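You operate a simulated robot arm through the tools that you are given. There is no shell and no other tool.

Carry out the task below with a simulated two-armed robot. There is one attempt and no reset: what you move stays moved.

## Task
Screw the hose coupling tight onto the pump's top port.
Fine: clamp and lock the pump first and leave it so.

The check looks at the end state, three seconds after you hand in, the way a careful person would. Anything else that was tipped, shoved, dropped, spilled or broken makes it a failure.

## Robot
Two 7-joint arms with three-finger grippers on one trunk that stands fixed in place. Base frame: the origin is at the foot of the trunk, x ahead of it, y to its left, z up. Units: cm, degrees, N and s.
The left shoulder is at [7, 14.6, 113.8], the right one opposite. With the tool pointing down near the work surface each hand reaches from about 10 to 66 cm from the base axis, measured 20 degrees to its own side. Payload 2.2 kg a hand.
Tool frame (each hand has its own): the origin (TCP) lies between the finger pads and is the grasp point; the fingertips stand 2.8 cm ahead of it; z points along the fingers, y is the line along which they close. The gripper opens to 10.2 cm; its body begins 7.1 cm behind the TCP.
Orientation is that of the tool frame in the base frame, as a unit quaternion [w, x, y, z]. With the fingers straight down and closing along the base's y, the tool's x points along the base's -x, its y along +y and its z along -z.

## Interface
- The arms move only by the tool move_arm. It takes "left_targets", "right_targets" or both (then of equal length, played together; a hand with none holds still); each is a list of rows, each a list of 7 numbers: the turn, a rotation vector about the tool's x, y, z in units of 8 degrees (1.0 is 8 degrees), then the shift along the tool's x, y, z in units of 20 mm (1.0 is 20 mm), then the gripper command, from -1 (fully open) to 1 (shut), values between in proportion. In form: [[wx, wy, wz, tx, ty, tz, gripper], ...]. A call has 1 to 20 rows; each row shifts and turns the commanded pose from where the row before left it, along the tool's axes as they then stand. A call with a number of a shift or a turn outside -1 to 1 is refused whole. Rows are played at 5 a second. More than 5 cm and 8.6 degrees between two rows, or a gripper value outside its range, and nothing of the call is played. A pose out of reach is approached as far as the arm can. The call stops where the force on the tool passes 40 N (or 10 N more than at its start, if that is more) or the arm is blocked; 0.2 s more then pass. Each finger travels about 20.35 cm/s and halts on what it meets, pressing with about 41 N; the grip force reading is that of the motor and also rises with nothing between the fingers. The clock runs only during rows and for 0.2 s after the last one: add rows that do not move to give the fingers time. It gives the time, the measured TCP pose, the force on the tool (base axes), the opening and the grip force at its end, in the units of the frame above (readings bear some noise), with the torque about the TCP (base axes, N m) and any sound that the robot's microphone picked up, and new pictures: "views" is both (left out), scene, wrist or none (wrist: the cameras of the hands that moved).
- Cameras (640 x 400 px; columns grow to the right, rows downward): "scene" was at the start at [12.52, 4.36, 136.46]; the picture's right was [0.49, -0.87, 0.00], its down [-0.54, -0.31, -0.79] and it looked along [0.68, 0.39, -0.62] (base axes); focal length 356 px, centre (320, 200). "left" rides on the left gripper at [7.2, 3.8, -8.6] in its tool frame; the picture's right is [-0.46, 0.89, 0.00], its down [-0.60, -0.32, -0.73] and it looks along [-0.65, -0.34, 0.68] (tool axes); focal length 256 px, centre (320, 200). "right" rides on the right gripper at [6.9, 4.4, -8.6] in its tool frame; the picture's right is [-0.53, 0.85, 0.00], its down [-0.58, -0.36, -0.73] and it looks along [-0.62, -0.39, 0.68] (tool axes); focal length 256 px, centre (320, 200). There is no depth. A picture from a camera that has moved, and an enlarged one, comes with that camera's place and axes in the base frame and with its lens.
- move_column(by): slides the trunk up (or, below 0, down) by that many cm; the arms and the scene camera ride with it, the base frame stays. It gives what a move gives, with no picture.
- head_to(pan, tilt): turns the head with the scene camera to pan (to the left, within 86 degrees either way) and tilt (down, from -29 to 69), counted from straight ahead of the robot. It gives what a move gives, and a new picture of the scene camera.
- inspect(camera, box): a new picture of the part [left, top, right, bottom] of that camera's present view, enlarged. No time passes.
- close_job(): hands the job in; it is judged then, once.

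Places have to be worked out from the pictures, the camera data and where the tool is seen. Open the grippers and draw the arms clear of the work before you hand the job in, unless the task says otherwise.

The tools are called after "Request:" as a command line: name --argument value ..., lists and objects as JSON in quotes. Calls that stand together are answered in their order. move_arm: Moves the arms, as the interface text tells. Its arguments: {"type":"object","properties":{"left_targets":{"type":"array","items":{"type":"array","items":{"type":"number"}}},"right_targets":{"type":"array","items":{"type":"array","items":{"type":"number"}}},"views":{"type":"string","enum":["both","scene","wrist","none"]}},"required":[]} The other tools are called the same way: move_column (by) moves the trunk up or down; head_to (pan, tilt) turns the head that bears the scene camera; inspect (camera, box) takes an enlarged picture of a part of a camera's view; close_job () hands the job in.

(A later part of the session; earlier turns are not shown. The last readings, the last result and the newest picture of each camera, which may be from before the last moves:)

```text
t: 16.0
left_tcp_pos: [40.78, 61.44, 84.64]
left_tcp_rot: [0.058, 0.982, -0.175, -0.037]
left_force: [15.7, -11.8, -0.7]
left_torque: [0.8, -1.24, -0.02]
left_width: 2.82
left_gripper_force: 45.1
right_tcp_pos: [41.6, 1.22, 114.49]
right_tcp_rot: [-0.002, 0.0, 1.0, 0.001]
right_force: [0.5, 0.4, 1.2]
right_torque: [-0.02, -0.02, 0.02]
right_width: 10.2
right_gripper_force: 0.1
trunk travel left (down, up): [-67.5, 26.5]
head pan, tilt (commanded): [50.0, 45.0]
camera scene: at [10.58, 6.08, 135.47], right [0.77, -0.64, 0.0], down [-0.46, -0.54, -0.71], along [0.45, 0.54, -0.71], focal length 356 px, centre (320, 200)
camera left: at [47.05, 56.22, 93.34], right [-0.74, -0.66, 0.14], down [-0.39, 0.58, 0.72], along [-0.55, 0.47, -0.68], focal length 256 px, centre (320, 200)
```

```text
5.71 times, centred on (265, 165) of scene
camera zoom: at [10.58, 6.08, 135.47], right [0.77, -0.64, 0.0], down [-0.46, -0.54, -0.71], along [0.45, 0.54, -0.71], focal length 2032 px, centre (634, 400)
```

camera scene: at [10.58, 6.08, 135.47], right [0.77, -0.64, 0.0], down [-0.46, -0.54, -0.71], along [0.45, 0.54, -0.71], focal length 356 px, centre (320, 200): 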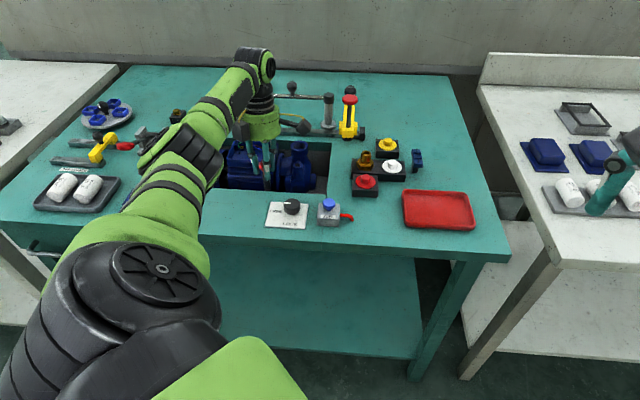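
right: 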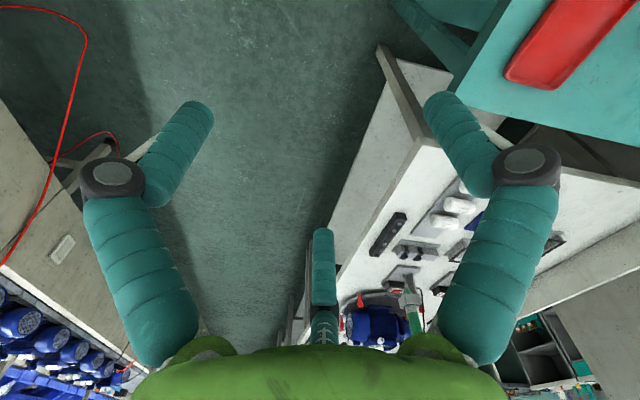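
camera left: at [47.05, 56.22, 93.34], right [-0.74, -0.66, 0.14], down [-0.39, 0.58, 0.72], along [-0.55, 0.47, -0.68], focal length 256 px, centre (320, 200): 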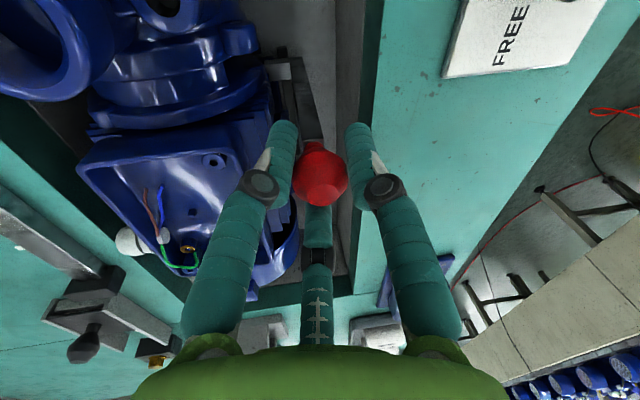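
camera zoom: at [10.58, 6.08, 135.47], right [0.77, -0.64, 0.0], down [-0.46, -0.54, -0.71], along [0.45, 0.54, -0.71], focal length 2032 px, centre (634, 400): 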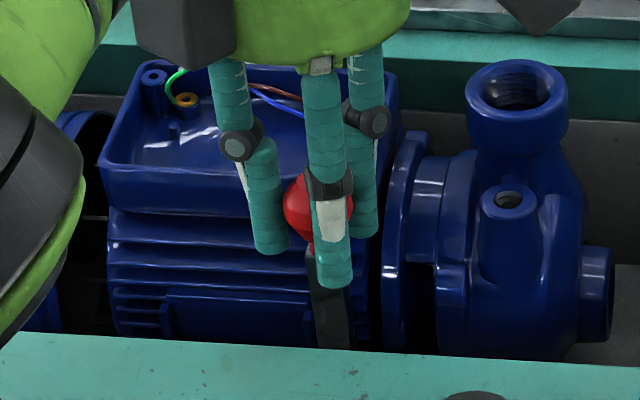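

The lever moved 2.7 cm toward the motor, but now a ~20 N side force along the table's long axis shows up. I inspect closely before pushing any further.

Request:
inspect --camera "scene" --box '[240, 140, 300, 180]'

Request:
inspect --camera "left" --box '[250, 40, 370, 140]'

Request:
inspect --camera "scene" --box '[60, 40, 300, 240]'

```text
10.00 times, centred on (270, 160) of scene
camera zoom: at [10.58, 6.08, 135.47], right [0.77, -0.64, 0.0], down [-0.46, -0.54, -0.71], along [0.45, 0.54, -0.71], focal length 3556 px, centre (820, 600)
```

zoom: 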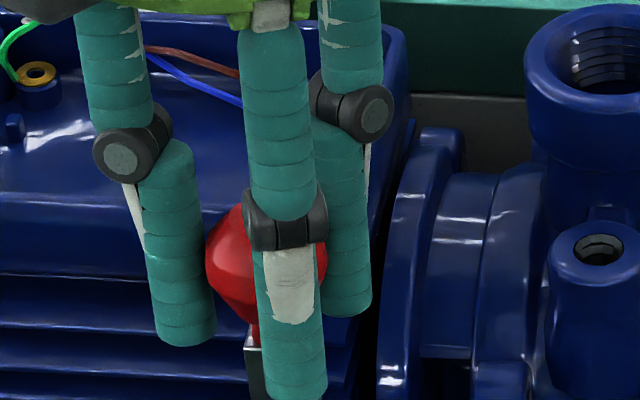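

```text
4.00 times, centred on (310, 90) of left
camera zoom: at [47.05, 56.22, 93.34], right [-0.74, -0.66, 0.14], down [-0.39, 0.58, 0.72], along [-0.55, 0.47, -0.68], focal length 1024 px, centre (360, 640)
```

zoom: 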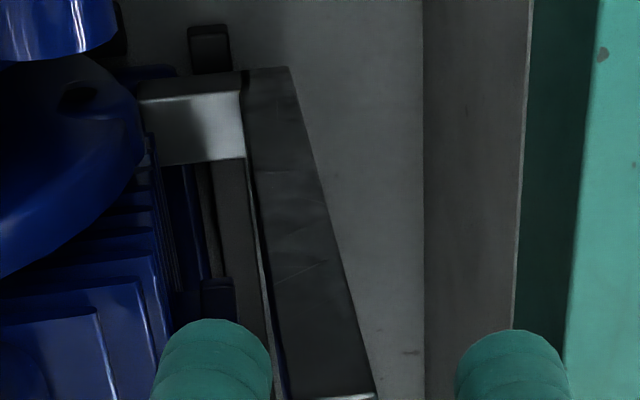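

```text
2.00 times, centred on (180, 140) of scene
camera zoom: at [10.58, 6.08, 135.47], right [0.77, -0.64, 0.0], down [-0.46, -0.54, -0.71], along [0.45, 0.54, -0.71], focal length 711 px, centre (600, 320)
```

zoom: 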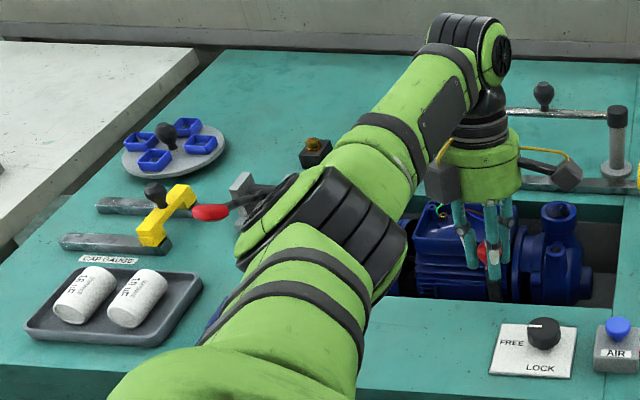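

The bar has stayed upright and moved bodily: the clamp is a slide whose foot advances to the motor, not a hinge. I undo my 8° tilt so I don't twist it, holding position, and read the force.

Request:
move_arm --left_targets '[[0.226, 0.104, 0, 0, 0, 0, 1], [0.226, 0.104, 0, 0, 0, 0, 1], [0.226, 0.104, 0, 0, 0, 0, 1], [0.226, 0.104, 0, 0, 0, 0, 1], [0, 0, 0, 0, 0, 0, 1]]' --views "wrist"

Request:
inspect --camera "left" --box '[250, 20, 390, 200]'

```text
t: 17.2
left_tcp_pos: [40.57, 61.53, 84.62]
left_tcp_rot: [0.001, 0.985, -0.174, 0.001]
left_force: [15.9, -14.0, 2.2]
left_torque: [-0.43, -0.22, -0.02]
left_width: 2.72
left_gripper_force: 45.1
right_tcp_pos: [41.56, 1.07, 114.42]
right_tcp_rot: [-0.002, 0.0, 1.0, 0.0]
right_force: [-0.2, 0.0, 0.3]
right_torque: [-0.01, 0.0, 0.02]
right_width: 10.19
right_gripper_force: 0.0
trunk travel left (down, up): [-67.5, 26.5]
head pan, tilt (commanded): [50.0, 45.0]
camera left: at [46.1, 55.33, 93.31], right [-0.74, -0.67, 0.0], down [-0.46, 0.51, 0.73], along [-0.49, 0.54, -0.68], focal length 256 px, centre (320, 200)
```

left: 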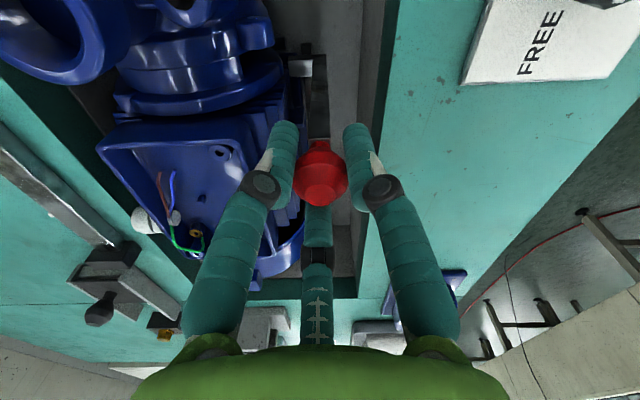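

```text
2.22 times, centred on (320, 110) of left
camera zoom: at [46.1, 55.33, 93.31], right [-0.74, -0.67, 0.0], down [-0.46, 0.51, 0.73], along [-0.49, 0.54, -0.68], focal length 569 px, centre (320, 400)
```

zoom: 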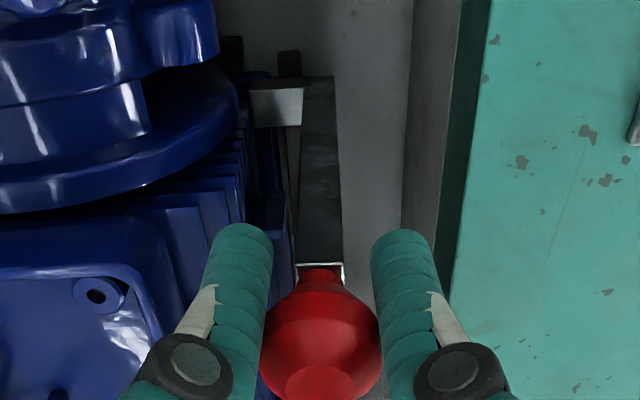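

The side force persists (~21 N) although the bar stands square, so I suspect the left elbow may be touching something. I check the elbow area closely.

Request:
inspect --camera "scene" --box '[90, 90, 260, 220]'

Request:
head_to --pan 66 --tilt 42

```text
3.08 times, centred on (175, 155) of scene
camera zoom: at [10.56, 6.0, 135.46], right [0.77, -0.64, 0.0], down [-0.46, -0.54, -0.71], along [0.45, 0.54, -0.71], focal length 1094 px, centre (766, 338)
```

zoom: 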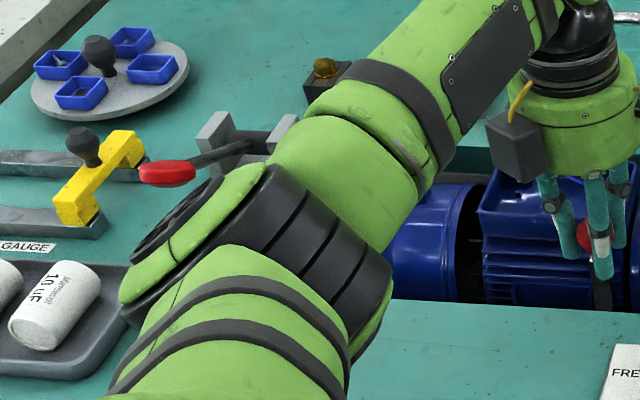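

```text
t: 18.0
left_tcp_pos: [40.52, 61.52, 84.57]
left_tcp_rot: [0.001, 0.985, -0.175, 0.001]
left_force: [16.6, -13.8, 2.8]
left_torque: [-0.23, -0.51, 0.04]
left_width: 2.66
left_gripper_force: 44.5
right_tcp_pos: [41.53, 1.27, 114.37]
right_tcp_rot: [-0.002, 0.0, 1.0, 0.001]
right_force: [0.0, 0.2, -0.1]
right_torque: [0.03, 0.01, -0.01]
right_width: 10.2
right_gripper_force: 0.0
trunk travel left (down, up): [-67.5, 26.5]
head pan, tilt (commanded): [66.0, 42.0]
camera scene: at [8.75, 7.4, 135.9], right [0.91, -0.41, 0.0], down [-0.27, -0.61, -0.74], along [0.3, 0.68, -0.67], focal length 356 px, centre (320, 200)
```

scene: 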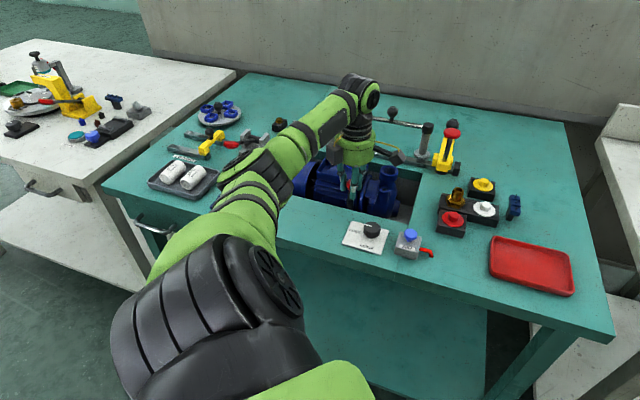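

The elbow hangs low just above the table about where a blue lid lay. I zoom in there and turn the idle right hand (in free air) so its camera looks at the left elbow.

Request:
inspect --camera "scene" --box '[140, 120, 320, 260]'

Request:
move_arm --right_targets '[[0, 0, -1, 0, 0, 0, -1], [0, 0, -1, 0, 0, 0, -1], [0, 0, -1, 0, 0, 0, -1], [0, 0, -1, 0, 0, 0, -1], [0, 0, -1, 0, 0, 0, -1], [0, 0, -1, 0, 0, 0, -1], [0, 0, -1, 0, 0, 0, -1], [0, 0, -1, 0, 0, 0, -1], [0, 0, -1, 0, 0, 0, -1], [0, 0, -1, 0, 0, 0, -1], [0, 0, -1, 0, 0, 0, -1], [0, 0, -1, 0, 0, 0, -1], [0, 0, -1, 0, 0, 0, -1], [0, 0, -1, 0, 0, 0, -1], [0, 0, -1, 0, 0, 0, -1], [0, 0, -1, 0, 0, 0, -1], [0, 0, -1, 0, 0, 0, -1], [0, 0, -1, 0, 0, 0, -1]]' --views "wrist"

```text
2.86 times, centred on (230, 190) of scene
camera zoom: at [8.75, 7.4, 135.9], right [0.91, -0.41, 0.0], down [-0.27, -0.61, -0.74], along [0.3, 0.68, -0.67], focal length 1016 px, centre (577, 229)
```

zoom: 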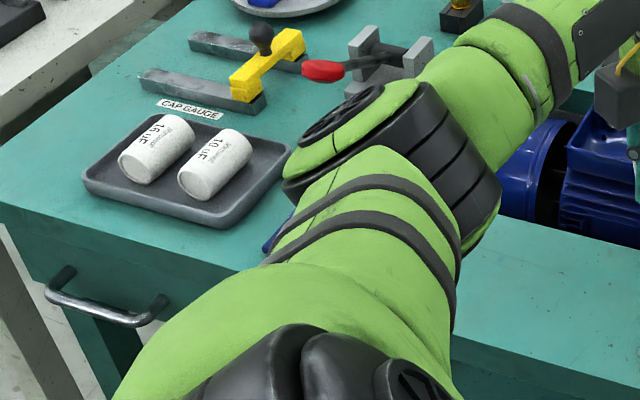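

```text
t: 21.7
left_tcp_pos: [40.59, 61.41, 84.61]
left_tcp_rot: [0.003, 0.985, -0.175, 0.004]
left_force: [7.0, -5.4, 3.4]
left_torque: [0.43, 0.43, -0.03]
left_width: 2.66
left_gripper_force: 45.0
right_tcp_pos: [19.11, 1.12, 109.71]
right_tcp_rot: [-0.002, 0.919, -0.395, 0.004]
right_force: [10.8, -3.1, -0.7]
right_torque: [0.22, 1.22, 0.16]
right_width: 10.21
right_gripper_force: 0.0
right hand out of reach, approached as far as the arm can: row 10, 11, 12, 13, 14, 15, 16, 17, 18
trunk travel left (down, up): [-67.5, 26.5]
head pan, tilt (commanded): [66.0, 42.0]
stopped in row 18 (right hand): the force on the tool passed its limit at 89 N (the readings are from after the stop); the commanded pose is now the measured one
camera right: at [20.75, -6.83, 118.41], right [-0.98, -0.19, -0.01], down [-0.14, 0.67, 0.73], along [-0.14, 0.72, -0.68], focal length 256 px, centre (320, 200)
```

right: 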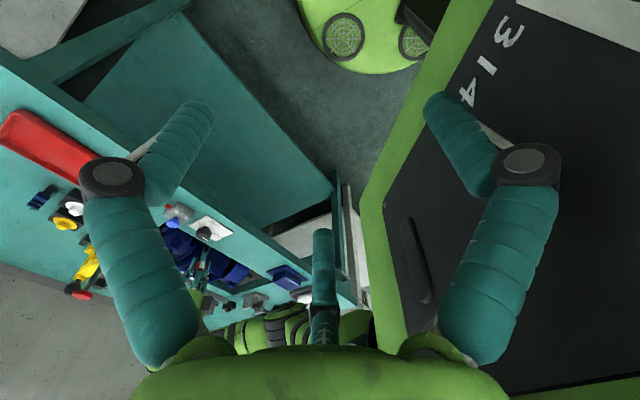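

The right hand could not hold that yaw and drifted against the left arm, so I back it off at once along its own +x (away from the left arm), then unwind its turn.

Request:
move_arm --right_targets '[[0, 0, 0, 0.5, 0, 0, -1], [0, 0, 0, 0.9, 0, 0, -1], [0, 0, 0, 0.9, 0, 0, -1], [0, 0, 0, 0.9, 0, 0, -1], [0, 0, 0, 0.9, 0, 0, -1], [0, 0, 0, 0.9, 0, 0, -1], [0, 0, 0, 0.9, 0, 0, -1]]' --views "both"

```text
t: 23.3
left_tcp_pos: [40.48, 61.41, 84.57]
left_tcp_rot: [0.002, 0.985, -0.174, 0.002]
left_force: [11.5, -8.3, 5.4]
left_torque: [-0.4, -0.85, 0.05]
left_width: 2.69
left_gripper_force: 45.0
right_tcp_pos: [19.52, -7.52, 108.96]
right_tcp_rot: [-0.004, 0.919, -0.395, 0.002]
right_force: [-0.6, 0.2, -0.5]
right_torque: [0.02, -0.02, -0.01]
right_width: 10.19
right_gripper_force: 0.1
right hand out of reach, approached as far as the arm can: row 1, 2, 3, 4, 5, 6, 7
trunk travel left (down, up): [-67.5, 26.5]
head pan, tilt (commanded): [66.0, 42.0]
camera scene: at [8.58, 7.48, 135.91], right [0.91, -0.41, 0.0], down [-0.27, -0.61, -0.74], along [0.3, 0.68, -0.67], focal length 356 px, centre (320, 200)
camera right: at [21.12, -15.44, 117.52], right [-0.98, -0.2, -0.01], down [-0.14, 0.67, 0.73], along [-0.14, 0.72, -0.68], focal length 256 px, centre (320, 200)
```

scene: 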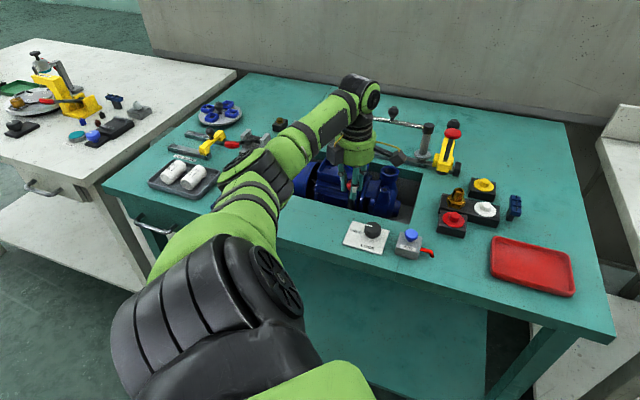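
right: 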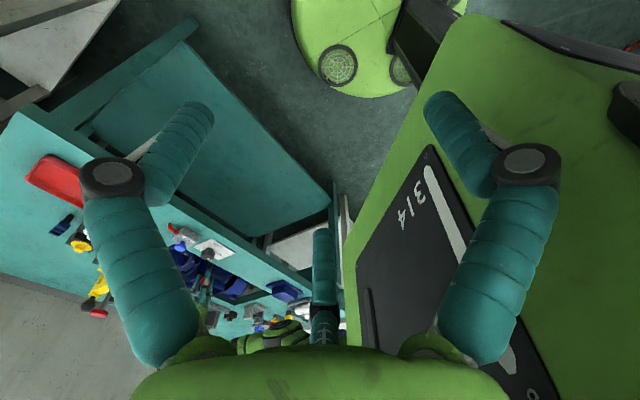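

The right hand is free again and its camera shows the bench edge. I zoom in on the blue lid and left elbow from there.

Request:
inspect --camera "right" --box '[180, 210, 370, 360]'

Request:
inspect --camera "scene" --box '[200, 160, 310, 250]'

```text
2.67 times, centred on (275, 285) of right
camera zoom: at [21.12, -15.44, 117.52], right [-0.98, -0.2, -0.01], down [-0.14, 0.67, 0.73], along [-0.14, 0.72, -0.68], focal length 683 px, centre (440, -27)
```

zoom: 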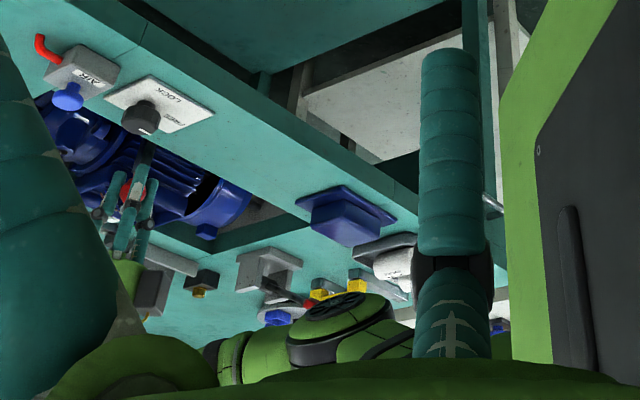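

```text
4.44 times, centred on (255, 205) of scene
camera zoom: at [8.58, 7.48, 135.91], right [0.91, -0.41, 0.0], down [-0.27, -0.61, -0.74], along [0.3, 0.68, -0.67], focal length 1580 px, centre (609, 178)
```

zoom: 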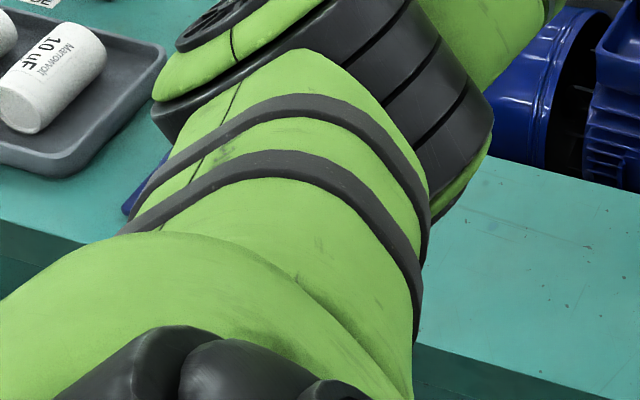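

The elbow is well above the table and the lid is untouched, so the side force comes from the lever itself. I let the left hand give 2.5 mm toward +u and read the force.

Request:
move_arm --left_targets '[[0, 0, 0, 0.113, 0.052, 0, 1], [0, 0, 0, 0, 0, 0, 1], [0, 0, 0, 0, 0, 0, 1]]' --views "none"

```text
t: 24.1
left_tcp_pos: [40.54, 61.37, 84.65]
left_tcp_rot: [0.002, 0.985, -0.174, 0.001]
left_force: [4.0, -1.7, 6.9]
left_torque: [-0.76, -0.14, -0.05]
left_width: 2.7
left_gripper_force: 45.2
right_tcp_pos: [19.48, -7.43, 108.95]
right_tcp_rot: [-0.002, 0.919, -0.395, 0.003]
right_force: [-0.7, 0.3, -0.6]
right_torque: [0.01, -0.03, 0.0]
right_width: 10.21
right_gripper_force: 0.2
trunk travel left (down, up): [-67.5, 26.5]
head pan, tilt (commanded): [66.0, 42.0]
```

The side force is nearly gone (4 N). I now push on in 4 mm steps toward the motor, slightly corrected in direction, watching for the foot meeting the motor.

Request:
move_arm --left_targets '[[0, 0, 0, 0.096, -0.175, 0, 1], [0, 0, 0, 0.096, -0.175, 0, 1], [0, 0, 0, 0, 0, 0, 1]]' --views "wrist"

Request:
inspect --camera "left" --box '[250, 20, 390, 200]'

```text
t: 24.9
left_tcp_pos: [40.76, 61.6, 84.57]
left_tcp_rot: [0.003, 0.985, -0.175, -0.001]
left_force: [-10.8, -10.4, 2.0]
left_torque: [-0.23, 0.02, -0.38]
left_width: 2.68
left_gripper_force: 45.1
right_tcp_pos: [19.25, -7.47, 108.9]
right_tcp_rot: [-0.004, 0.919, -0.395, 0.004]
right_force: [-0.6, -0.3, -0.2]
right_torque: [0.01, -0.02, -0.01]
right_width: 10.18
right_gripper_force: 0.1
trunk travel left (down, up): [-67.5, 26.5]
head pan, tilt (commanded): [66.0, 42.0]
camera left: at [46.43, 55.63, 93.29], right [-0.74, -0.67, 0.0], down [-0.46, 0.51, 0.73], along [-0.49, 0.54, -0.68], focal length 256 px, centre (320, 200)
```

left: 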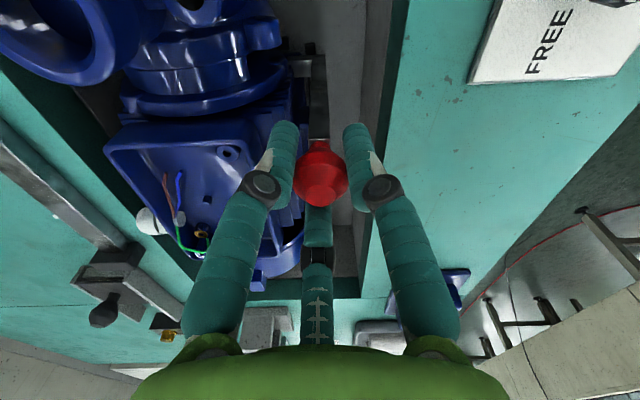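

```text
2.22 times, centred on (320, 110) of left
camera zoom: at [46.43, 55.63, 93.29], right [-0.74, -0.67, 0.0], down [-0.46, 0.51, 0.73], along [-0.49, 0.54, -0.68], focal length 569 px, centre (320, 400)
```

zoom: 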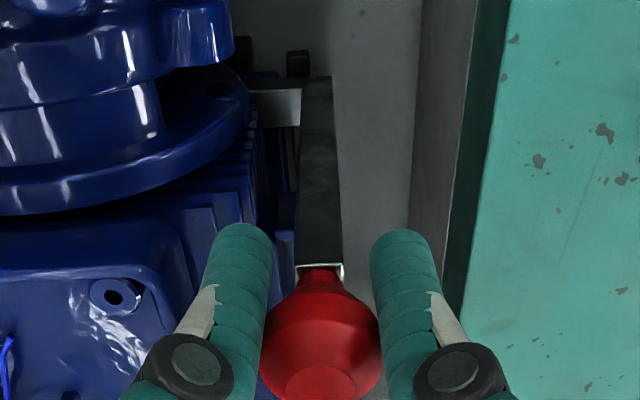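

Resistance of ~15 N now opposes the push and the foot appears to meet the motor. I press 3 mm further to seat it and see whether it advances or just builds force.

Request:
move_arm --left_targets '[[0, 0, 0, 0.0625, -0.136, 0, 1], [0, 0, 0, 0, 0, 0, 1], [0, 0, 0, 0, 0, 0, 1]]' --views "none"

```text
t: 25.7
left_tcp_pos: [40.93, 61.62, 84.5]
left_tcp_rot: [0.007, 0.984, -0.176, -0.002]
left_force: [-23.7, -23.9, -10.5]
left_torque: [0.04, -0.26, -0.26]
left_width: 2.7
left_gripper_force: 45.5
right_tcp_pos: [19.16, -7.43, 108.98]
right_tcp_rot: [-0.004, 0.919, -0.395, 0.004]
right_force: [-0.2, 0.6, -0.2]
right_torque: [0.01, 0.01, 0.02]
right_width: 10.19
right_gripper_force: 0.1
trunk travel left (down, up): [-67.5, 26.5]
head pan, tilt (commanded): [66.0, 42.0]
```

Force rose to 34 N with no more travel, so the clamp is home against the motor. I relax the push by about 5 mm of command, then open the fingers.

Request:
move_arm --left_targets '[[0, 0, 0, -0.05, 0.11, 0, 1], [0, 0, 0, -0.05, 0.11, 0, 1], [0, 0, 0, 0, 0, 0, 0.3], [0, 0, 0, 0, 0, 0, -0.2], [0, 0, 0, 0, 0, 0, -0.2]]' --views "wrist"

Request:
inspect --camera "left" --box '[250, 20, 390, 200]'

```text
t: 26.9
left_tcp_pos: [41.14, 61.91, 84.48]
left_tcp_rot: [0.002, 0.985, -0.175, 0.003]
left_force: [-0.3, -0.4, -0.7]
left_torque: [-0.02, 0.0, 0.02]
left_width: 6.11
left_gripper_force: 0.1
right_tcp_pos: [19.46, -7.28, 109.03]
right_tcp_rot: [-0.002, 0.919, -0.395, 0.003]
right_force: [0.4, 0.0, 0.7]
right_torque: [-0.01, 0.0, -0.03]
right_width: 10.19
right_gripper_force: 0.0
trunk travel left (down, up): [-67.5, 26.5]
head pan, tilt (commanded): [66.0, 42.0]
camera left: at [46.54, 55.76, 93.25], right [-0.74, -0.67, 0.0], down [-0.46, 0.51, 0.73], along [-0.49, 0.54, -0.69], focal length 256 px, centre (320, 200)
```

left: 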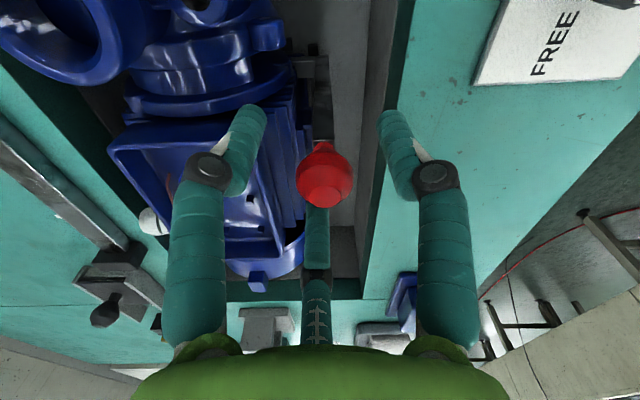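

```text
2.22 times, centred on (320, 110) of left
camera zoom: at [46.54, 55.76, 93.25], right [-0.74, -0.67, 0.0], down [-0.46, 0.51, 0.73], along [-0.49, 0.54, -0.69], focal length 569 px, centre (320, 400)
```

zoom: 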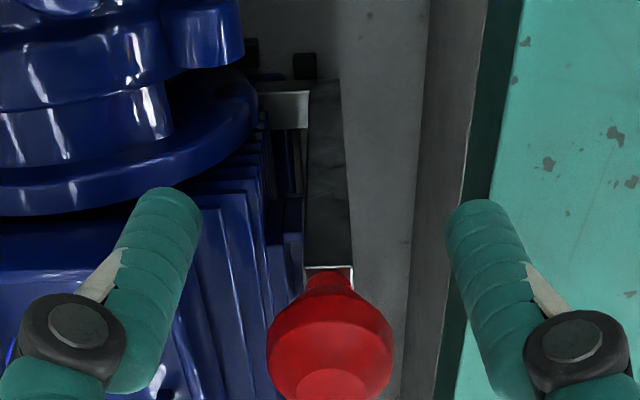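

The clamp stays put against the motor. I lift the left hand straight up, and at the same time unwind the right hand's yaw so it rests in an easy pose.

Request:
move_arm --left_targets '[[0, 0, 0, 0, 0, -1, -0.2], [0, 0, 0, 0, 0, -1, -0.2], [0, 0, 0, 0, 0, -1, -0.2], [0, 0, 0, 0, 0, -1, -0.2], [0, 0, 0, 0, 0, 0, -0.2], [0, 0, 0, 0, 0, 0, -0.2], [0, 0, 0, 0, 0, 0, -0.2], [0, 0, 0, 0, 0, 0, -0.2], [0, 0, 0, 0, 0, 0, -0.2], [0, 0, 0, 0, 0, 0, -0.2]]' --right_targets '[[0, 0, 1, 0, 0, 0, -1], [0, 0, 1, 0, 0, 0, -1], [0, 0, 1, 0, 0, 0, -1], [0, 0, 1, 0, 0, 0, -1], [0, 0, 1, 0, 0, 0, -1], [0, 0, 1, 0, 0, 0, -1], [0, 0, 1, 0, 0, 0, -1], [0, 0, 1, 0, 0, 0, -1], [0, 0, 1, 0, 0, 0, -1], [0, 0, 1, 0, 0, 0, -1]]' --views "both"

```text
t: 28.4
left_tcp_pos: [41.0, 61.77, 92.52]
left_tcp_rot: [0.002, 0.985, -0.174, 0.002]
left_force: [-0.3, 0.1, -0.6]
left_torque: [-0.01, -0.01, 0.0]
left_width: 6.12
left_gripper_force: 0.1
right_tcp_pos: [19.6, -7.6, 108.73]
right_tcp_rot: [0.003, -0.653, 0.757, -0.01]
right_force: [5.7, -3.7, 0.0]
right_torque: [0.24, 0.52, 0.61]
right_width: 10.18
right_gripper_force: 0.0
trunk travel left (down, up): [-67.5, 26.5]
head pan, tilt (commanded): [66.0, 42.0]
stopped in row 7 (right hand): the force on the tool passed its limit at 65 N (the readings are from after the stop); the commanded pose is now the measured one
camera scene: at [8.43, 7.73, 135.91], right [0.91, -0.41, 0.0], down [-0.27, -0.61, -0.74], along [0.3, 0.68, -0.67], focal length 356 px, centre (320, 200)
camera right: at [14.27, -13.61, 117.45], right [-0.76, 0.65, -0.02], down [0.43, 0.52, 0.73], along [0.49, 0.55, -0.68], focal length 256 px, centre (320, 200)
camera left: at [46.58, 55.73, 101.3], right [-0.74, -0.67, 0.0], down [-0.46, 0.51, 0.73], along [-0.49, 0.54, -0.69], focal length 256 px, centre (320, 200)
```

scene: 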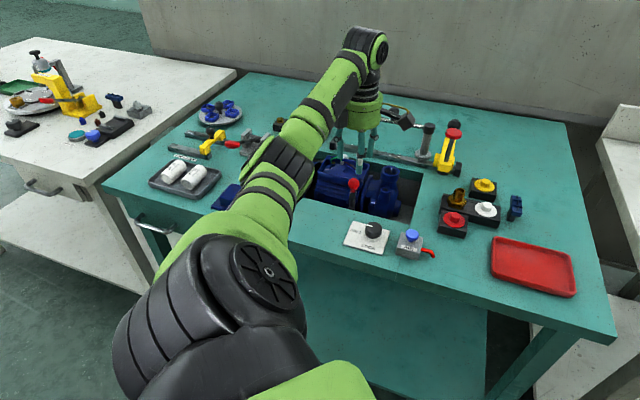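
right: 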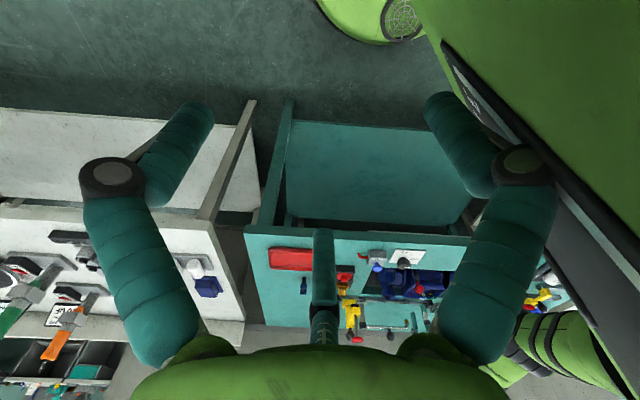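
left: 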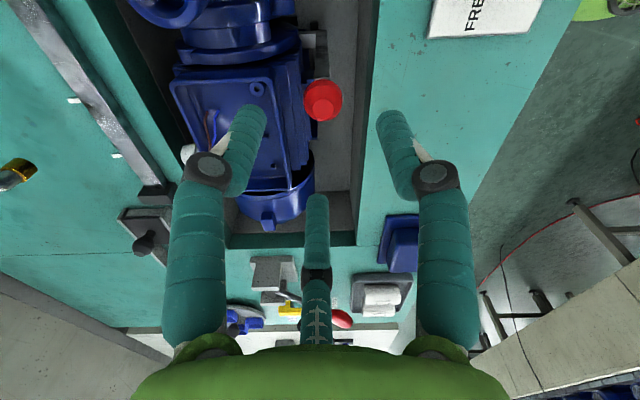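

The right hand brushed the robot's own body; I move it straight forward (+x), away from the trunk.

Request:
move_arm --right_targets '[[0, 0, 0, 0, -0.5, 0, -1], [0, 0, 0, 0, -0.9, -0.1, -1], [0, 0, 0, 0, -0.9, -0.1, -1], [0, 0, 0, 0, -0.9, -0.1, -1], [0, 0, 0, 0, -0.9, -0.1, -1], [0, 0, 0, 0, -0.9, -0.1, -1], [0, 0, 0, 0, -0.9, -0.1, -1], [0, 0, 0, 0, -0.9, -0.1, -1], [0, 0, 0, 0, -0.9, -0.1, -1]]' --views "wrist"

```text
t: 30.4
left_tcp_pos: [41.17, 61.79, 92.42]
left_tcp_rot: [0.002, 0.985, -0.175, 0.001]
left_force: [-0.9, -0.3, 0.1]
left_torque: [0.01, -0.02, -0.02]
left_width: 6.13
left_gripper_force: 0.1
right_tcp_pos: [34.88, -9.84, 110.72]
right_tcp_rot: [0.004, -0.653, 0.758, -0.009]
right_force: [0.4, 0.3, -0.4]
right_torque: [0.0, 0.04, 0.0]
right_width: 10.2
right_gripper_force: 0.1
trunk travel left (down, up): [-67.5, 26.5]
head pan, tilt (commanded): [66.0, 42.0]
camera right: at [29.44, -15.9, 119.36], right [-0.76, 0.65, -0.02], down [0.43, 0.52, 0.73], along [0.49, 0.55, -0.68], focal length 256 px, centre (320, 200)
```

right: 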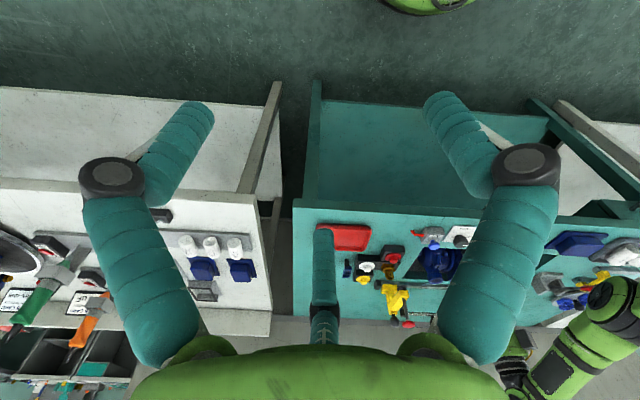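

The right hand is parked safely and gives a useful overview. Next is the FREE/LOCK knob, which I place at about [38.5, 48.8] with top z≈82.5; I move the left hand above it and unwind the yaw by 80° to leave room for the turn.

Request:
move_arm --left_targets '[[0, 0, 0, 0.125, 0.82, 0, -0.2], [0, 0, 0, 0.125, 0.82, 0, -0.2], [0, 0, 0, 0.125, 0.82, 0, -0.2], [0, 0, 0, 0.125, 0.82, 0, -0.2], [0, 0, 0, 0.125, 0.82, 0, -0.2], [0, 0, 0, 0.125, 0.82, 0, -0.2], [0, 0, 0, 0.125, 0.82, 0, -0.2], [0, 0, 0, 0.125, 0.82, 0, -0.2], [0, 0, 1, 0, 0, 0, -0.2], [0, 0, 1, 0, 0, 0, -0.2], [0, 0, 1, 0, 0, 0, -0.2], [0, 0, 1, 0, 0, 0, -0.2], [0, 0, 1, 0, 0, 0, -0.2], [0, 0, 1, 0, 0, 0, -0.2], [0, 0, 1, 0, 0, 0, -0.2], [0, 0, 1, 0, 0, 0, -0.2], [0, 0, 1, 0, 0, 0, -0.2], [0, 0, 1, 0, 0, 0, -0.2]]' --views "both"

Request:
inspect --camera "left" --box '[220, 60, 420, 240]'

Request:
inspect --camera "scene" --box '[290, 140, 450, 280]'

```text
t: 34.2
left_tcp_pos: [38.48, 48.79, 92.65]
left_tcp_rot: [-0.001, -0.641, 0.768, -0.003]
left_force: [0.1, 0.6, -0.2]
left_torque: [0.02, -0.01, 0.01]
left_width: 6.12
left_gripper_force: 0.1
right_tcp_pos: [34.85, -9.89, 110.75]
right_tcp_rot: [0.004, -0.653, 0.757, -0.009]
right_force: [-0.5, 0.5, 0.3]
right_torque: [-0.02, 0.02, -0.05]
right_width: 10.21
right_gripper_force: 0.0
trunk travel left (down, up): [-67.5, 26.5]
head pan, tilt (commanded): [66.0, 42.0]
camera scene: at [8.43, 7.75, 135.91], right [0.91, -0.41, 0.0], down [-0.27, -0.61, -0.74], along [0.3, 0.68, -0.67], focal length 356 px, centre (320, 200)
camera left: at [33.45, 42.34, 101.34], right [-0.79, 0.62, -0.01], down [0.42, 0.54, 0.73], along [0.45, 0.57, -0.68], focal length 256 px, centre (320, 200)
```

scene: 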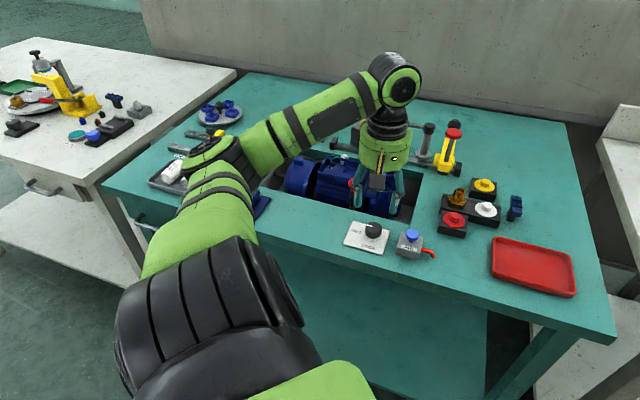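
left: 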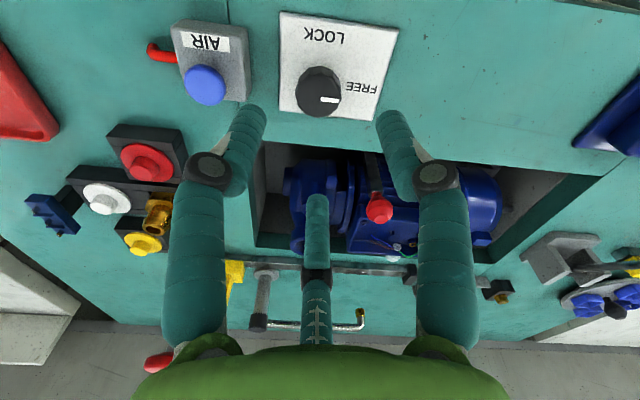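

```text
2.22 times, centred on (320, 150) of left
camera zoom: at [33.45, 42.34, 101.34], right [-0.79, 0.62, -0.01], down [0.42, 0.54, 0.73], along [0.45, 0.57, -0.68], focal length 569 px, centre (320, 311)
```

zoom: 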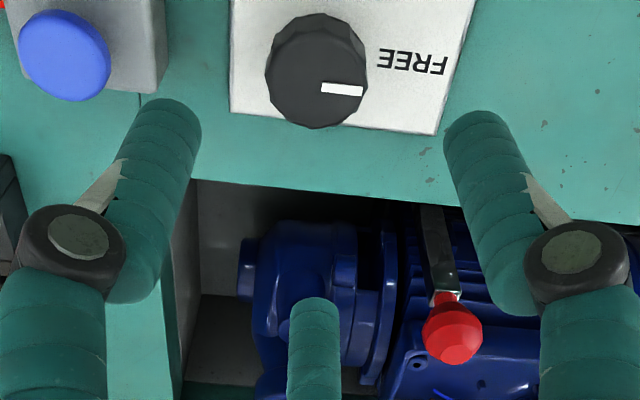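

```text
2.86 times, centred on (370, 210) of scene
camera zoom: at [8.43, 7.75, 135.91], right [0.91, -0.41, 0.0], down [-0.27, -0.61, -0.74], along [0.3, 0.68, -0.67], focal length 1016 px, centre (177, 171)
```

zoom: 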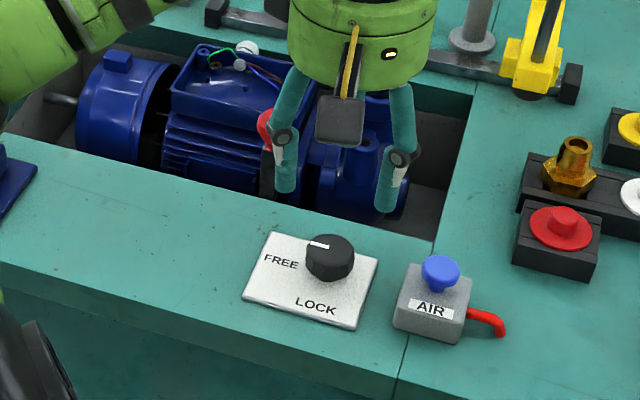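

The knob center works out to ≈[38.9, 48.95], spanning z≈80.8–83.2. I center over it, narrow the fingers to about 4.6 cm and descend to TCP z≈85 to check alignment.

Request:
move_arm --left_targets '[[0, 0, 0, -0.11, -0.17, 0, 0.0], [0, 0, 0, 0, 0, 0.95, 0.0], [0, 0, 0, 0, 0, 0.95, 0.0], [0, 0, 0, 0, 0, 0.95, 0.0], [0, 0, 0, 0, 0, 0.95, 0.0], [0, 0, 0, 0, 0, 0, 0.0]]' --views "both"

Request:
inspect --camera "left" --box '[220, 60, 420, 240]'

Request:
inspect --camera "scene" --box '[320, 180, 440, 270]'

```text
t: 35.6
left_tcp_pos: [38.78, 48.89, 85.06]
left_tcp_rot: [-0.001, -0.642, 0.767, -0.002]
left_force: [1.1, 0.2, -0.4]
left_torque: [0.01, 0.02, -0.02]
left_width: 5.11
left_gripper_force: 0.1
right_tcp_pos: [34.84, -9.85, 110.75]
right_tcp_rot: [0.004, -0.653, 0.757, -0.009]
right_force: [-0.5, 0.5, -0.7]
right_torque: [0.01, 0.01, -0.02]
right_width: 10.23
right_gripper_force: 0.1
trunk travel left (down, up): [-67.5, 26.5]
head pan, tilt (commanded): [66.0, 42.0]
camera scene: at [8.42, 7.73, 135.91], right [0.91, -0.41, 0.0], down [-0.27, -0.61, -0.74], along [0.3, 0.68, -0.67], focal length 356 px, centre (320, 200)
camera left: at [33.87, 42.39, 93.73], right [-0.79, 0.61, -0.01], down [0.42, 0.54, 0.73], along [0.45, 0.57, -0.68], focal length 256 px, centre (320, 200)
```

scene: 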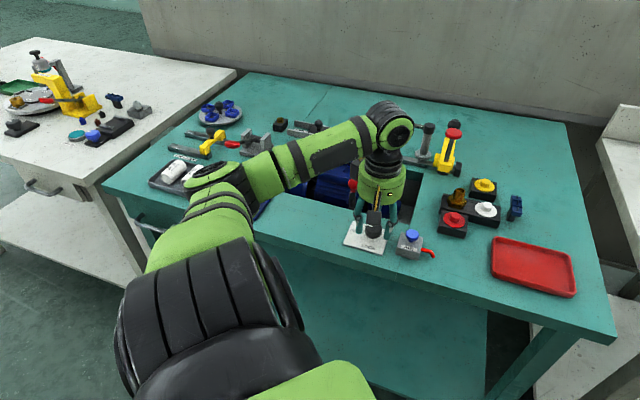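
left: 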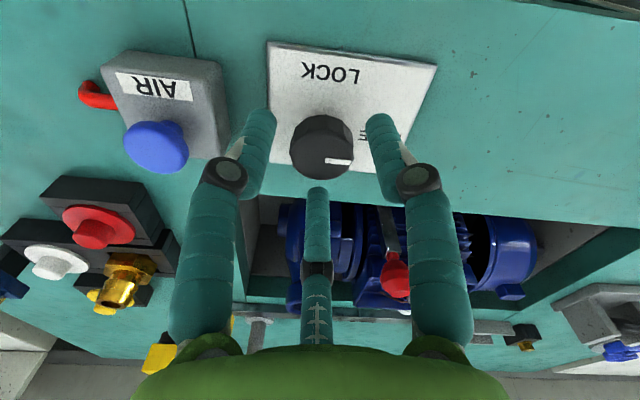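

```text
2.22 times, centred on (320, 150) of left
camera zoom: at [33.87, 42.39, 93.73], right [-0.79, 0.61, -0.01], down [0.42, 0.54, 0.73], along [0.45, 0.57, -0.68], focal length 569 px, centre (320, 311)
```

zoom: 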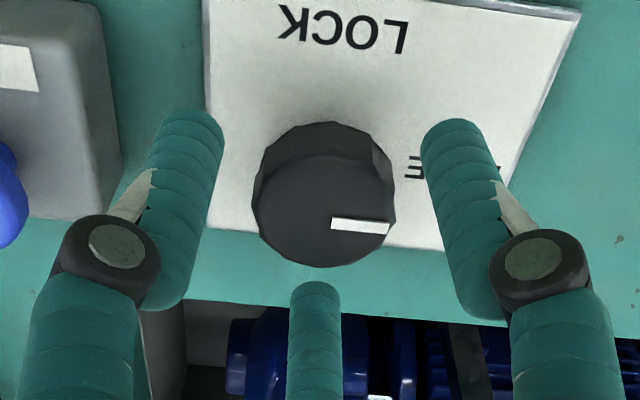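

```text
4.44 times, centred on (380, 225) of scene
camera zoom: at [8.42, 7.73, 135.91], right [0.91, -0.41, 0.0], down [-0.27, -0.61, -0.74], along [0.3, 0.68, -0.67], focal length 1580 px, centre (53, 89)
```

zoom: 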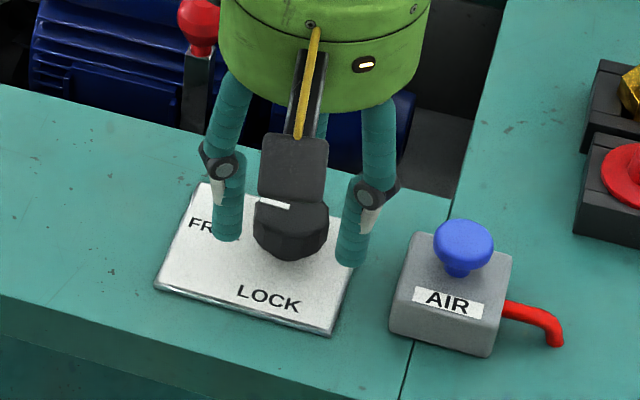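

The knob is centered between the fingers. I descend 1 cm more and close on it.

Request:
move_arm --left_targets '[[0, 0, 0, 0, 0, 0.5, 0.0], [0, 0, 0, 0, 0, 0, 0.0], [0, 0, 0, 0, 0, 0, 0.5], [0, 0, 0, 0, 0, 0, 1], [0, 0, 0, 0, 0, 0, 1]]' --views "wrist"

Request:
inspect --camera "left" --box '[220, 60, 420, 240]'

```text
t: 36.8
left_tcp_pos: [38.85, 49.12, 84.17]
left_tcp_rot: [0.001, -0.642, 0.766, -0.002]
left_force: [4.5, 9.9, 4.6]
left_torque: [0.86, 0.1, 0.0]
left_width: 3.32
left_gripper_force: 44.6
right_tcp_pos: [34.88, -9.8, 110.7]
right_tcp_rot: [0.002, -0.653, 0.758, -0.01]
right_force: [-0.5, 0.8, 0.0]
right_torque: [-0.01, -0.02, 0.03]
right_width: 10.2
right_gripper_force: 0.0
trunk travel left (down, up): [-67.5, 26.5]
head pan, tilt (commanded): [66.0, 42.0]
camera left: at [33.89, 42.6, 92.75], right [-0.79, 0.61, -0.01], down [0.41, 0.54, 0.73], along [0.45, 0.58, -0.68], focal length 256 px, centre (320, 200)
```

left: 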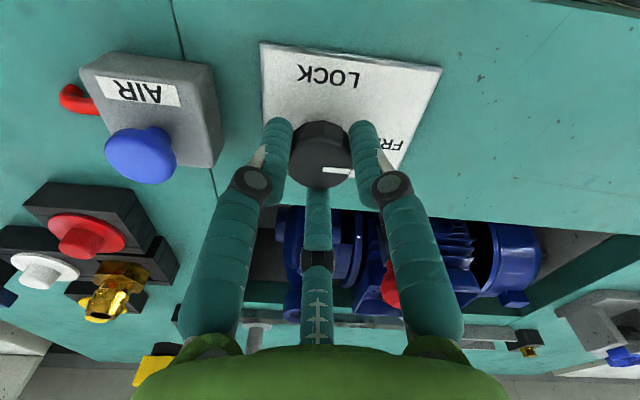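

```text
2.22 times, centred on (320, 150) of left
camera zoom: at [33.89, 42.6, 92.75], right [-0.79, 0.61, -0.01], down [0.41, 0.54, 0.73], along [0.45, 0.58, -0.68], focal length 569 px, centre (320, 311)
```

zoom: 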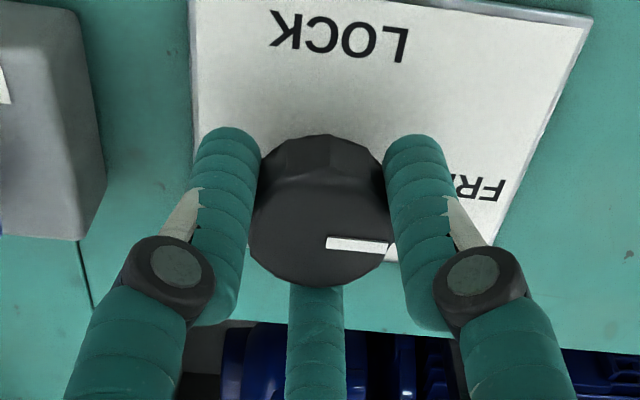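

The knob is held (width 3.3). I relieve the slight centering force and turn counterclockwise (from above) by 32° first, checking the reaction.

Request:
move_arm --left_targets '[[0, 0, 0, -0.08, -0.025, 0, 1], [0, 0, -1, 0, 0, 0, 1], [0, 0, -1, 0, 0, 0, 1], [0, 0, -1, 0, 0, 0, 1], [0, 0, -1, 0, 0, 0, 1], [0, 0, 0, 0, 0, 0, 1]]' --views "wrist"

Request:
inspect --camera "left" --box '[220, 60, 420, 240]'

```text
t: 38.2
left_tcp_pos: [38.94, 49.01, 84.07]
left_tcp_rot: [0.001, 0.829, -0.559, 0.004]
left_force: [2.0, 9.6, 7.1]
left_torque: [0.47, -0.36, 0.06]
left_width: 3.32
left_gripper_force: 44.9
right_tcp_pos: [34.82, -9.84, 110.8]
right_tcp_rot: [0.005, -0.653, 0.757, -0.009]
right_force: [0.6, 0.3, -0.2]
right_torque: [-0.01, -0.01, -0.02]
right_width: 10.21
right_gripper_force: 0.0
trunk travel left (down, up): [-67.5, 26.5]
head pan, tilt (commanded): [66.0, 42.0]
camera left: at [38.09, 40.96, 92.79], right [-1.0, 0.1, 0.0], down [0.06, 0.68, 0.73], along [0.07, 0.72, -0.69], focal length 256 px, centre (320, 200)
```

left: 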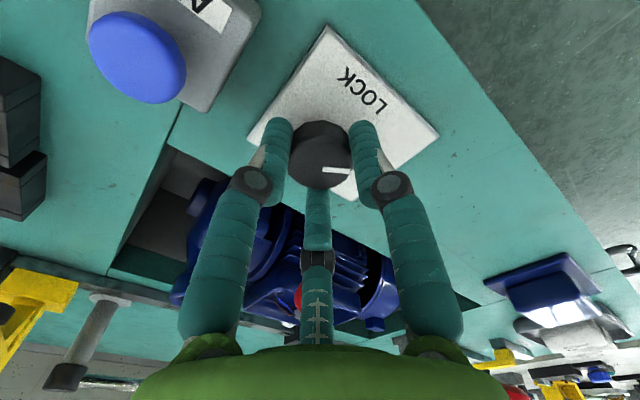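

```text
2.22 times, centred on (320, 150) of left
camera zoom: at [38.09, 40.96, 92.79], right [-1.0, 0.1, 0.0], down [0.06, 0.68, 0.73], along [0.07, 0.72, -0.69], focal length 569 px, centre (320, 311)
```

zoom: 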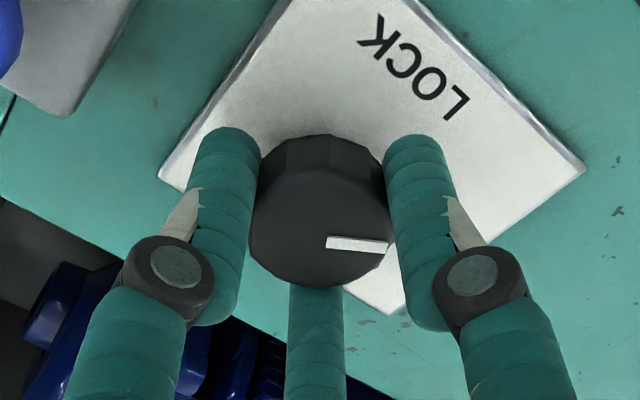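

The knob turns with the hand. I complete the remaining ~58° to bring the pointer to LOCK.

Request:
move_arm --left_targets '[[0, 0, -1, 0, 0, 0, 1], [0, 0, -1, 0, 0, 0, 1], [0, 0, -1, 0, 0, 0, 1], [0, 0, -1, 0, 0, 0, 1], [0, 0, -1, 0, 0, 0, 1], [0, 0, -1, 0, 0, 0, 1], [0, 0, -1, 0, 0, 0, 1], [0, 0, -0.25, 0, 0, 0, 1], [0, 0, 0, 0, 0, 0, 1]]' --views "wrist"

Request:
inspect --camera "left" --box '[220, 60, 420, 240]'

```text
t: 40.2
left_tcp_pos: [38.85, 49.03, 84.2]
left_tcp_rot: [0.003, 0.996, -0.087, 0.002]
left_force: [2.4, 6.5, 7.5]
left_torque: [0.33, -0.27, 0.0]
left_width: 3.32
left_gripper_force: 45.1
right_tcp_pos: [34.75, -9.88, 110.79]
right_tcp_rot: [0.002, -0.653, 0.757, -0.01]
right_force: [-0.5, -0.7, -0.4]
right_torque: [-0.03, 0.0, 0.03]
right_width: 10.19
right_gripper_force: 0.2
trunk travel left (down, up): [-67.5, 26.5]
head pan, tilt (commanded): [66.0, 42.0]
camera left: at [45.37, 44.08, 92.8], right [-0.61, -0.79, 0.0], down [-0.54, 0.42, 0.73], along [-0.58, 0.44, -0.69], focal length 256 px, centre (320, 200)
```

left: 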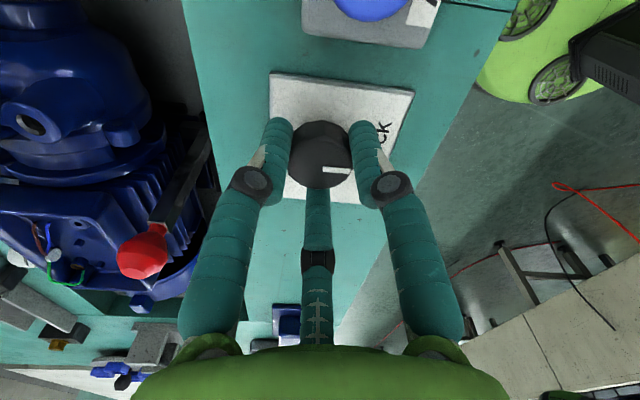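

```text
2.22 times, centred on (320, 150) of left
camera zoom: at [45.37, 44.08, 92.8], right [-0.61, -0.79, 0.0], down [-0.54, 0.42, 0.73], along [-0.58, 0.44, -0.69], focal length 569 px, centre (320, 311)
```

zoom: 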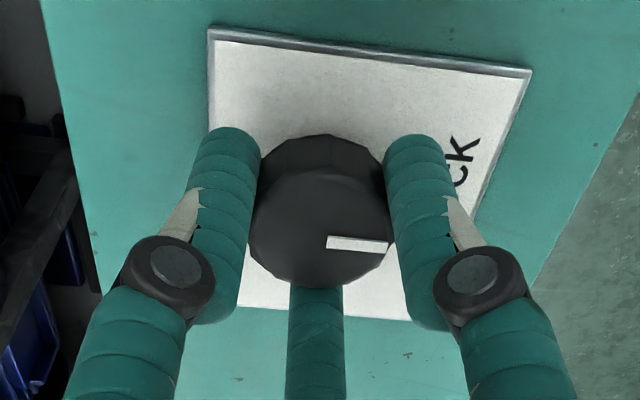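

The pointer now faces LOCK. I nudge a further 6° to feel whether there is an end stop.

Request:
move_arm --left_targets '[[0, 0, -0.75, 0, 0, 0, 1], [0, 0, 0, 0, 0, 0, 1], [0, 0, 0, 0, 0, 0, 1]]' --views "wrist"

Request:
inspect --camera "left" --box '[220, 60, 420, 240]'

```text
t: 41.0
left_tcp_pos: [38.99, 48.99, 84.01]
left_tcp_rot: [0.002, 0.999, -0.036, 0.002]
left_force: [2.1, 6.2, 7.5]
left_torque: [-0.01, 0.04, -0.61]
left_width: 3.31
left_gripper_force: 45.4
right_tcp_pos: [34.82, -9.8, 110.82]
right_tcp_rot: [0.004, -0.652, 0.758, -0.01]
right_force: [-0.2, -0.5, 0.1]
right_torque: [0.02, 0.01, 0.0]
right_width: 10.21
right_gripper_force: 0.1
trunk travel left (down, up): [-67.5, 26.5]
head pan, tilt (commanded): [66.0, 42.0]
camera left: at [45.87, 44.78, 92.76], right [-0.53, -0.85, 0.0], down [-0.58, 0.36, 0.73], along [-0.62, 0.38, -0.69], focal length 256 px, centre (320, 200)
```

left: 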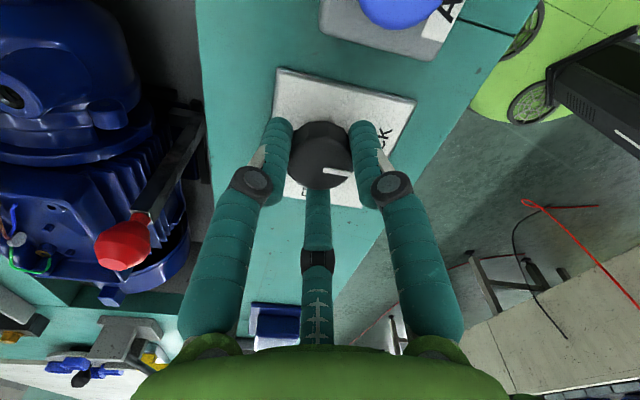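

```text
2.22 times, centred on (320, 150) of left
camera zoom: at [45.87, 44.78, 92.76], right [-0.53, -0.85, 0.0], down [-0.58, 0.36, 0.73], along [-0.62, 0.38, -0.69], focal length 569 px, centre (320, 311)
```

zoom: 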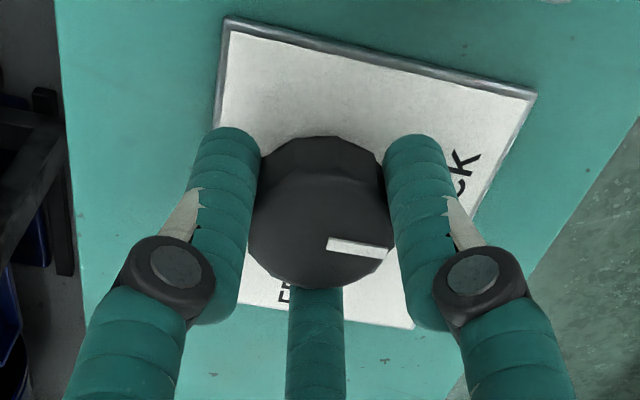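

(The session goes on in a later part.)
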